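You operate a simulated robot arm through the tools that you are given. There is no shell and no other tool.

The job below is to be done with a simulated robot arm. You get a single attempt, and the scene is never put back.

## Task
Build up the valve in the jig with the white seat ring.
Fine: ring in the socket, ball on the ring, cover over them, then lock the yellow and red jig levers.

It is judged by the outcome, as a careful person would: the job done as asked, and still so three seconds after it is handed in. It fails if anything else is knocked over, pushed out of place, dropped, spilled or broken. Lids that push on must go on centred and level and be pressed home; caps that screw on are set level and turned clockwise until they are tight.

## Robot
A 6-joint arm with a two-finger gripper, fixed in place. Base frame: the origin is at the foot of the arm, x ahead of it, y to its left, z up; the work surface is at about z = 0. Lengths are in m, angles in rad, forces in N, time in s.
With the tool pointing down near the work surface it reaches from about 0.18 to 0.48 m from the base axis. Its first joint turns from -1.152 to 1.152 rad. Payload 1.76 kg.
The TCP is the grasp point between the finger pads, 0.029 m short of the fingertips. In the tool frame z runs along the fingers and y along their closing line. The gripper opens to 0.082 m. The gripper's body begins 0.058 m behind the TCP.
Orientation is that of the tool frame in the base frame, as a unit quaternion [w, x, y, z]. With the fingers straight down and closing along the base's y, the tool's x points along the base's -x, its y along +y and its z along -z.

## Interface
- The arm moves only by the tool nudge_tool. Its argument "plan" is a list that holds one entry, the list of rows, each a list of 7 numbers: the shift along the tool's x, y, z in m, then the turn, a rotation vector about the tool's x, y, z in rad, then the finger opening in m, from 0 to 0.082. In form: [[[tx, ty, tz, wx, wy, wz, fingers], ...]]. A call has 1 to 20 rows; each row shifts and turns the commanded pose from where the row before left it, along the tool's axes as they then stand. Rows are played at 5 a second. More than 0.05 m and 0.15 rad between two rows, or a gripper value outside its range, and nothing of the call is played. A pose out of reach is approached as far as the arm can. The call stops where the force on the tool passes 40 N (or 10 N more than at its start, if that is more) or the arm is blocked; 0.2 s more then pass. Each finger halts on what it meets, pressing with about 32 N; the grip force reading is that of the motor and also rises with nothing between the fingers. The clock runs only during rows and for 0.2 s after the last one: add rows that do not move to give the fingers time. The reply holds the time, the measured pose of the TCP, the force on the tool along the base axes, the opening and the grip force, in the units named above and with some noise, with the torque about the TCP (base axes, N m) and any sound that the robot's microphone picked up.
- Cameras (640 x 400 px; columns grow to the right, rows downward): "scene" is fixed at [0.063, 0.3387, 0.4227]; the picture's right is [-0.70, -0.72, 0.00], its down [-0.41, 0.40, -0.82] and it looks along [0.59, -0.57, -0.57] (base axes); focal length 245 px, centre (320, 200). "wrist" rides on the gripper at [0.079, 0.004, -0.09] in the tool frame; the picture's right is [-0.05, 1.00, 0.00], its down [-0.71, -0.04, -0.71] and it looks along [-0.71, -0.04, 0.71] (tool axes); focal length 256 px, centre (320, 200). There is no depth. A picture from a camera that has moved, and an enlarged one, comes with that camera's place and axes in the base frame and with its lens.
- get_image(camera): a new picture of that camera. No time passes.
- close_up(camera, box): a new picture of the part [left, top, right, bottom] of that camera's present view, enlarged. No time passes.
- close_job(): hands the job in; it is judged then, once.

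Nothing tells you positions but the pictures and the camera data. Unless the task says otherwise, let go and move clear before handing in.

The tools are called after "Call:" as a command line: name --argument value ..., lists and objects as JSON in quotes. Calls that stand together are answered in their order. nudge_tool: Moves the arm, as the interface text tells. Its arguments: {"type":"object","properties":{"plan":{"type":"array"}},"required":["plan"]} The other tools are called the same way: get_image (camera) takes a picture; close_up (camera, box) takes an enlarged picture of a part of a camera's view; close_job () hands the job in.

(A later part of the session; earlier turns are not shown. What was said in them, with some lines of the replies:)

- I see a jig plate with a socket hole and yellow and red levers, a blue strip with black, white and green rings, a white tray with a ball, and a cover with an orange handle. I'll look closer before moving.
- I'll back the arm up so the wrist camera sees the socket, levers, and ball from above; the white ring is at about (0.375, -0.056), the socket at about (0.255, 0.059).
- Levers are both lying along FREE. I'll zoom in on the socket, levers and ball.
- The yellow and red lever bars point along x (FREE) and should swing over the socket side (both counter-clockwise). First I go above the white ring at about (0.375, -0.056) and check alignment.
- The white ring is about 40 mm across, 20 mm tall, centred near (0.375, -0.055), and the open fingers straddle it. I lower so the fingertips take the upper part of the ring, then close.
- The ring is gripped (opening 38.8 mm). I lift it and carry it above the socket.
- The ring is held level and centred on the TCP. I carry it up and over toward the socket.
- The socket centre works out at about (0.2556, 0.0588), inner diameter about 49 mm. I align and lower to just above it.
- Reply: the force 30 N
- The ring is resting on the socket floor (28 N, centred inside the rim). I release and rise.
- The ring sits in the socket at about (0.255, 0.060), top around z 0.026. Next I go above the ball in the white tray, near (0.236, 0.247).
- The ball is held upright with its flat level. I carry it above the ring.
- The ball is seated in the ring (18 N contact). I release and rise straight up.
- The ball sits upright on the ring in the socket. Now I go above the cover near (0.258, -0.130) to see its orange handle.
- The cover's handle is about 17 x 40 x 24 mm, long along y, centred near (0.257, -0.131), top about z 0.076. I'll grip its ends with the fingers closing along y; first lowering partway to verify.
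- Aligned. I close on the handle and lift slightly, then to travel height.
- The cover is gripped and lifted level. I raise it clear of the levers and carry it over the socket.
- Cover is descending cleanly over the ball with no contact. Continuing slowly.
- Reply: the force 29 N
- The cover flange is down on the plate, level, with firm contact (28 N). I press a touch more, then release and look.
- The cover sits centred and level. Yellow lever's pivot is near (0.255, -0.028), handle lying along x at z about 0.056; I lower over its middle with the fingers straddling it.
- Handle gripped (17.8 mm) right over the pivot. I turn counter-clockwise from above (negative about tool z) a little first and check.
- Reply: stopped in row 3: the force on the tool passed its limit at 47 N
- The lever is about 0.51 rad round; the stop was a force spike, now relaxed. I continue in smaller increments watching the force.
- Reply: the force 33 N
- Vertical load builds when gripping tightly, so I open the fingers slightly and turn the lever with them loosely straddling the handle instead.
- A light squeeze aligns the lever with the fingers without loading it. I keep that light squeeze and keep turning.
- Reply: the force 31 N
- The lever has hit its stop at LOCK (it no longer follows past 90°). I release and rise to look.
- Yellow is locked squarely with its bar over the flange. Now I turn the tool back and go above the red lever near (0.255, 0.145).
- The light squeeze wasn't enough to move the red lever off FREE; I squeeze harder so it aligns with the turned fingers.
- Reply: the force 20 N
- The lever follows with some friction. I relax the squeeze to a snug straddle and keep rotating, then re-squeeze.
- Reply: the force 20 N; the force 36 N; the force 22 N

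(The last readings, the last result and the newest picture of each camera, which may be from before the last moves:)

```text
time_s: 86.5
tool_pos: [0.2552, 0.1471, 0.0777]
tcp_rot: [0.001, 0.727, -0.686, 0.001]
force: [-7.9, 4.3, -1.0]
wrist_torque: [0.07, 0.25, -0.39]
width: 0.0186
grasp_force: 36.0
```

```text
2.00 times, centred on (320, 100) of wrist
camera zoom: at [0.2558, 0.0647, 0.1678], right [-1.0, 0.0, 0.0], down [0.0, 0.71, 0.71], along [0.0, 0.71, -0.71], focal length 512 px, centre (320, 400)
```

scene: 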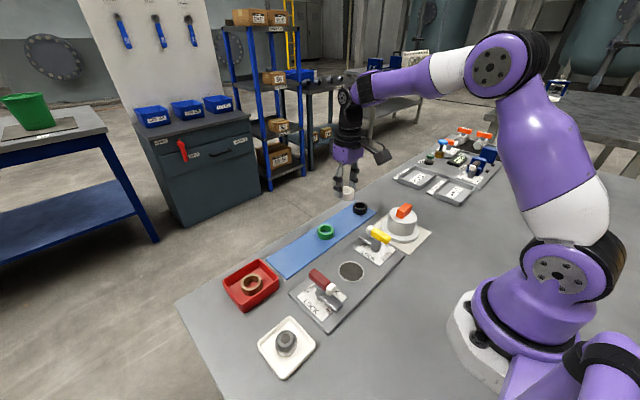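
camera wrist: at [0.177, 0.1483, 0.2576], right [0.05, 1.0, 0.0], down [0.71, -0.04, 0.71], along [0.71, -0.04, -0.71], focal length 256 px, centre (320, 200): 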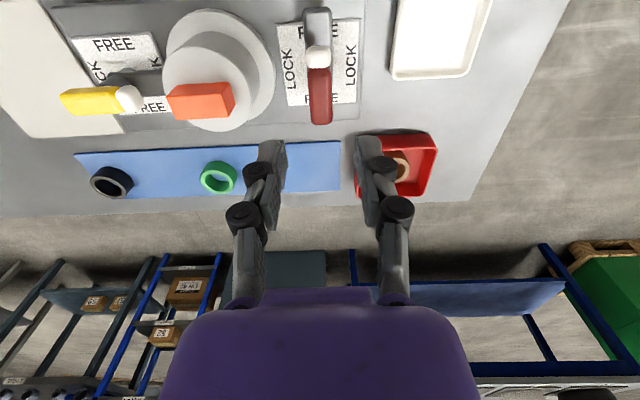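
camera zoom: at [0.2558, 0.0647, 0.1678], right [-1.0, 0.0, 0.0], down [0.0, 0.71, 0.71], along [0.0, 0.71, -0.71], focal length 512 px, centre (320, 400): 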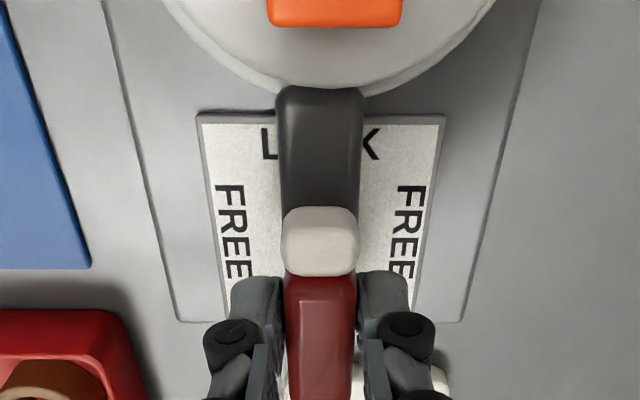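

The turning reaction (-0.39 N m) shows the red lever is at its stop. I release, rise and inspect everything.

Call:
nudge_tool --plan '[[[0, 0, 0, 0, 0, 0, 0.022], [0, 0, 0, 0, 0, 0.04, 0.026], [0, 0, 0, 0, 0, 0.02, 0.034], [0, 0, -0.02, 0, 0, 0, 0.036], [0, 0, -0.03, 0, 0, 0, 0.036], [0, 0, -0.04, 0, 0, 0, 0.036], [0, 0, -0.03, 0, 0, 0, 0.036], [0, 0, 0, 0, 0, 0, 0.036]]]'

Call:
get_image --camera "wrist"

Call:
close_up --camera "wrist" --box '[220, 0, 420, 150]'

Call:
close_up --camera "scene" --box '[280, 200, 420, 330]'

```text
time_s: 88.3
tool_pos: [0.2546, 0.1437, 0.2004]
tcp_rot: [0.0, -0.705, 0.709, 0.0]
force: [0.2, 0.9, 0.1]
wrist_torque: [0.02, 0.02, 0.0]
width: 0.036
grasp_force: 0.0
```

```text
taken
camera wrist: at [0.251, 0.063, 0.2883], right [-1.0, 0.06, 0.0], down [0.04, 0.71, 0.71], along [0.04, 0.71, -0.71], focal length 256 px, centre (320, 200)
```

wrist: 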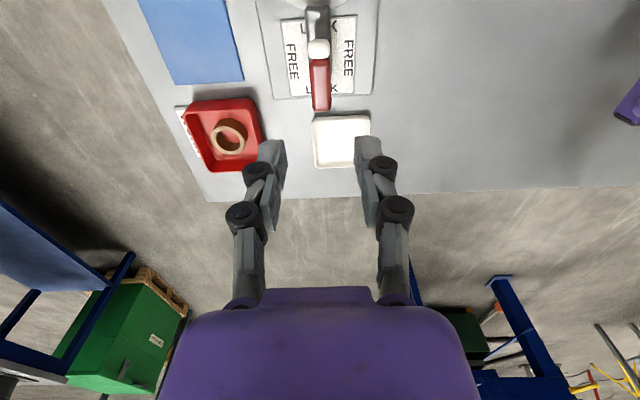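

```text
2.67 times, centred on (320, 75) of wrist
camera zoom: at [0.251, 0.063, 0.2883], right [-1.0, 0.06, 0.0], down [0.04, 0.71, 0.71], along [0.04, 0.71, -0.71], focal length 683 px, centre (320, 533)
```

zoom: 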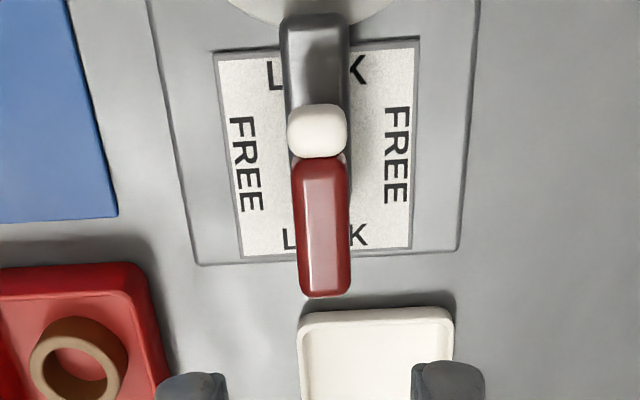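

```text
3.08 times, centred on (350, 265) of scene
camera zoom: at [0.063, 0.3387, 0.4227], right [-0.7, -0.72, 0.0], down [-0.41, 0.4, -0.82], along [0.59, -0.57, -0.57], focal length 754 px, centre (228, 0)
```

zoom: 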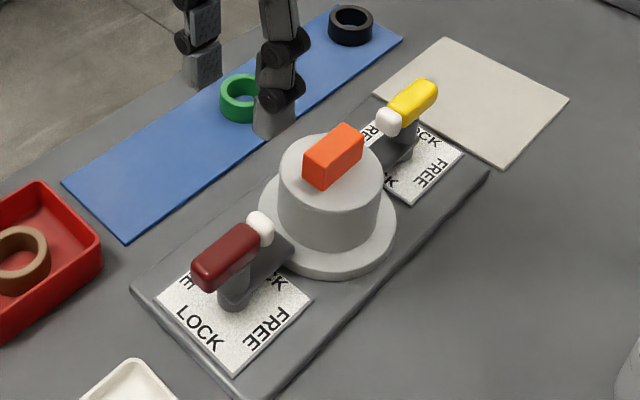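

Call:
nudge_tool --plan '[[[0, 0, 0, 0, 0, 0.1122, 0.036], [0, 0, 0, 0, 0, 0.1122, 0.036], [0, 0, 0, 0, 0, 0.1122, 0.036], [0, 0, 0, 0, 0, 0.1122, 0.036], [0, 0, 0, 0, 0, 0.1122, 0.036], [0, 0, 0, 0, 0, 0.1122, 0.036], [0, 0, 0, 0, 0, 0.1122, 0.036], [0, 0, 0, 0, 0, 0.1122, 0.036], [0, 0, 0, 0, 0, 0.1122, 0.036], [0, 0, 0, 0, 0, 0.1122, 0.036], [0, 0, 0, 0, 0, 0.1122, 0.036], [0, 0, 0, 0, 0, 0.1122, 0.036], [0, 0, 0, 0, 0, 0.1122, 0.036], [0, 0, 0, 0, 0, 0.1122, 0.036], [0.02, -0.03, -0.03, 0, 0, 0, 0.036], [0.02, -0.03, -0.03, 0, 0, 0, 0.036], [0.02, -0.03, -0.03, 0, 0, 0, 0.036], [0, 0, 0, 0, 0, 0, 0.036]]]'

Call:
get_image --camera "wrist"

Call:
close_up --camera "wrist" --box '[200, 20, 420, 160]'

Call:
close_up --camera "scene" --box '[300, 210, 420, 310]'

Call:
get_image --camera "scene"

```text
time_s: 92.1
tool_pos: [0.1956, 0.0548, 0.2874]
tcp_rot: [0.0, 0.001, 1.0, 0.001]
force: [0.1, -0.6, 0.6]
wrist_torque: [-0.01, -0.02, 0.0]
width: 0.0361
grasp_force: 0.2
```

```text
taken
camera wrist: at [0.1165, 0.058, 0.3763], right [0.06, 1.0, 0.0], down [0.71, -0.04, 0.71], along [0.71, -0.04, -0.71], focal length 256 px, centre (320, 200)
```

wrist: 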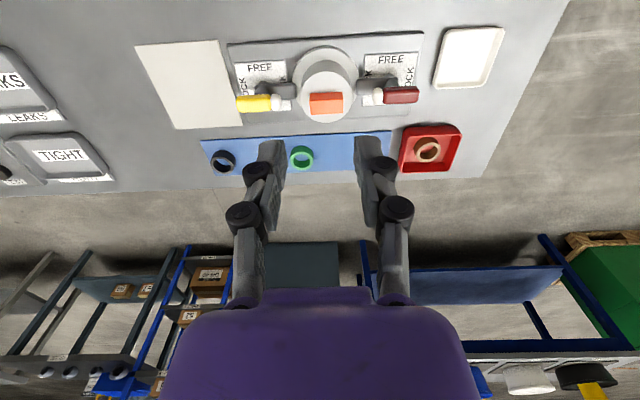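

```text
2.86 times, centred on (310, 90) of wrist
camera zoom: at [0.1165, 0.058, 0.3763], right [0.06, 1.0, 0.0], down [0.71, -0.04, 0.71], along [0.71, -0.04, -0.71], focal length 731 px, centre (349, 514)
```

zoom: 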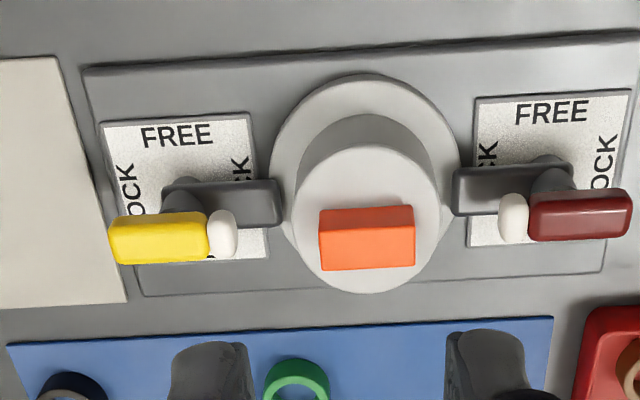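

```text
4.00 times, centred on (360, 260) of scene
camera zoom: at [0.0629, 0.3387, 0.4227], right [-0.7, -0.72, 0.0], down [-0.41, 0.4, -0.82], along [0.59, -0.57, -0.57], focal length 980 px, centre (160, -40)
```

zoom: 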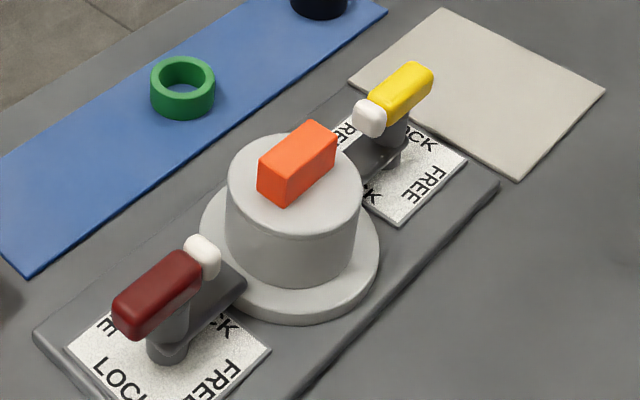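

```text
taken
```

scene: 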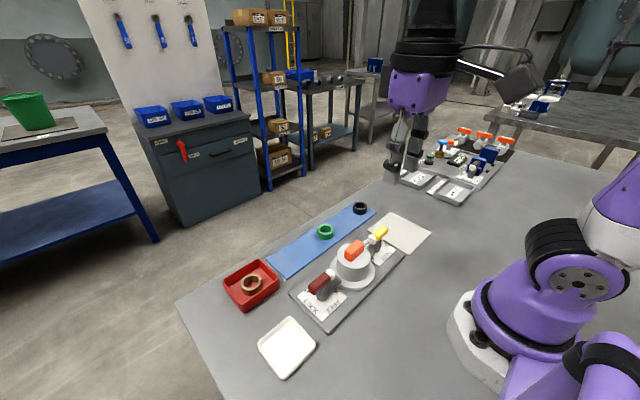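

Call:
close_up --camera "scene" --box '[325, 230, 385, 295]'

Call:
close_up --camera "wrist" --box '[270, 30, 380, 130]'

```text
6.15 times, centred on (355, 262) of scene
camera zoom: at [0.0629, 0.3387, 0.4227], right [-0.7, -0.72, 0.0], down [-0.41, 0.4, -0.82], along [0.59, -0.57, -0.57], focal length 1507 px, centre (105, -185)
```

zoom: 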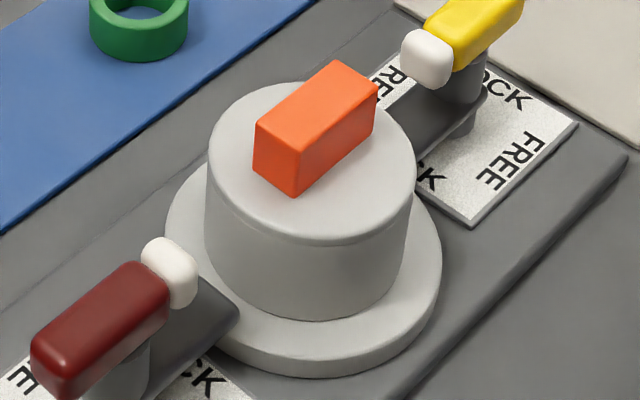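

```text
4.00 times, centred on (325, 80) of wrist
camera zoom: at [0.1165, 0.058, 0.3763], right [0.06, 1.0, 0.0], down [0.71, -0.04, 0.71], along [0.71, -0.04, -0.71], focal length 1024 px, centre (300, 680)
```

zoom: 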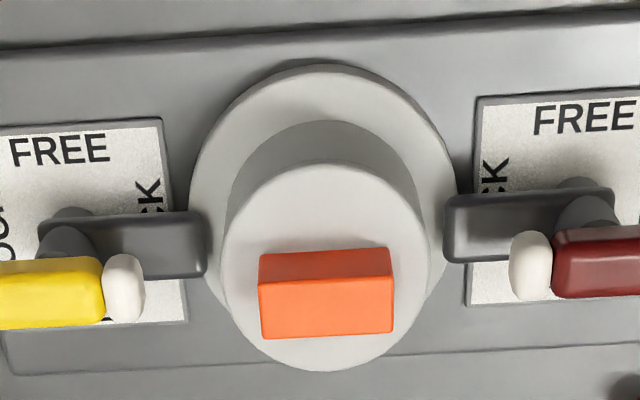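

The cover is flush on the plate, centred and level. Both lever bars are at LOCK over its flange, nothing else has moved, and the arm is clear, so I hand the job in.

Call:
close_job

```text
The job is handed in.
```

The valve is built up in the jig with the white seat ring, both levers are locked, and the job is handed in. I have not seen the judged result.

- **Ring:** the white ring is in the socket, inside the rim. It sits about 1 mm off centre, within the clearance.
- **Ball:** it sits upright on the ring with its bore vertical. I could not see it once the cover was on, but it met nothing on the way down.
- **Cover:** it looks centred and level on the plate. I pressed it down to firm contact of about 28 N, plus a touch more.
- **Levers:** yellow and red are both turned to LOCK, against their stops, with their bars over the cover's flange.

While I was turning the yellow lever, the force on the tool passed its limit once, at 47 N, and the arm stopped itself. I loosened the grip and finished the turn in smaller steps. Nothing looked moved or damaged afterwards.

The arm is up and clear. The other rings, the trays and the mat look untouched.
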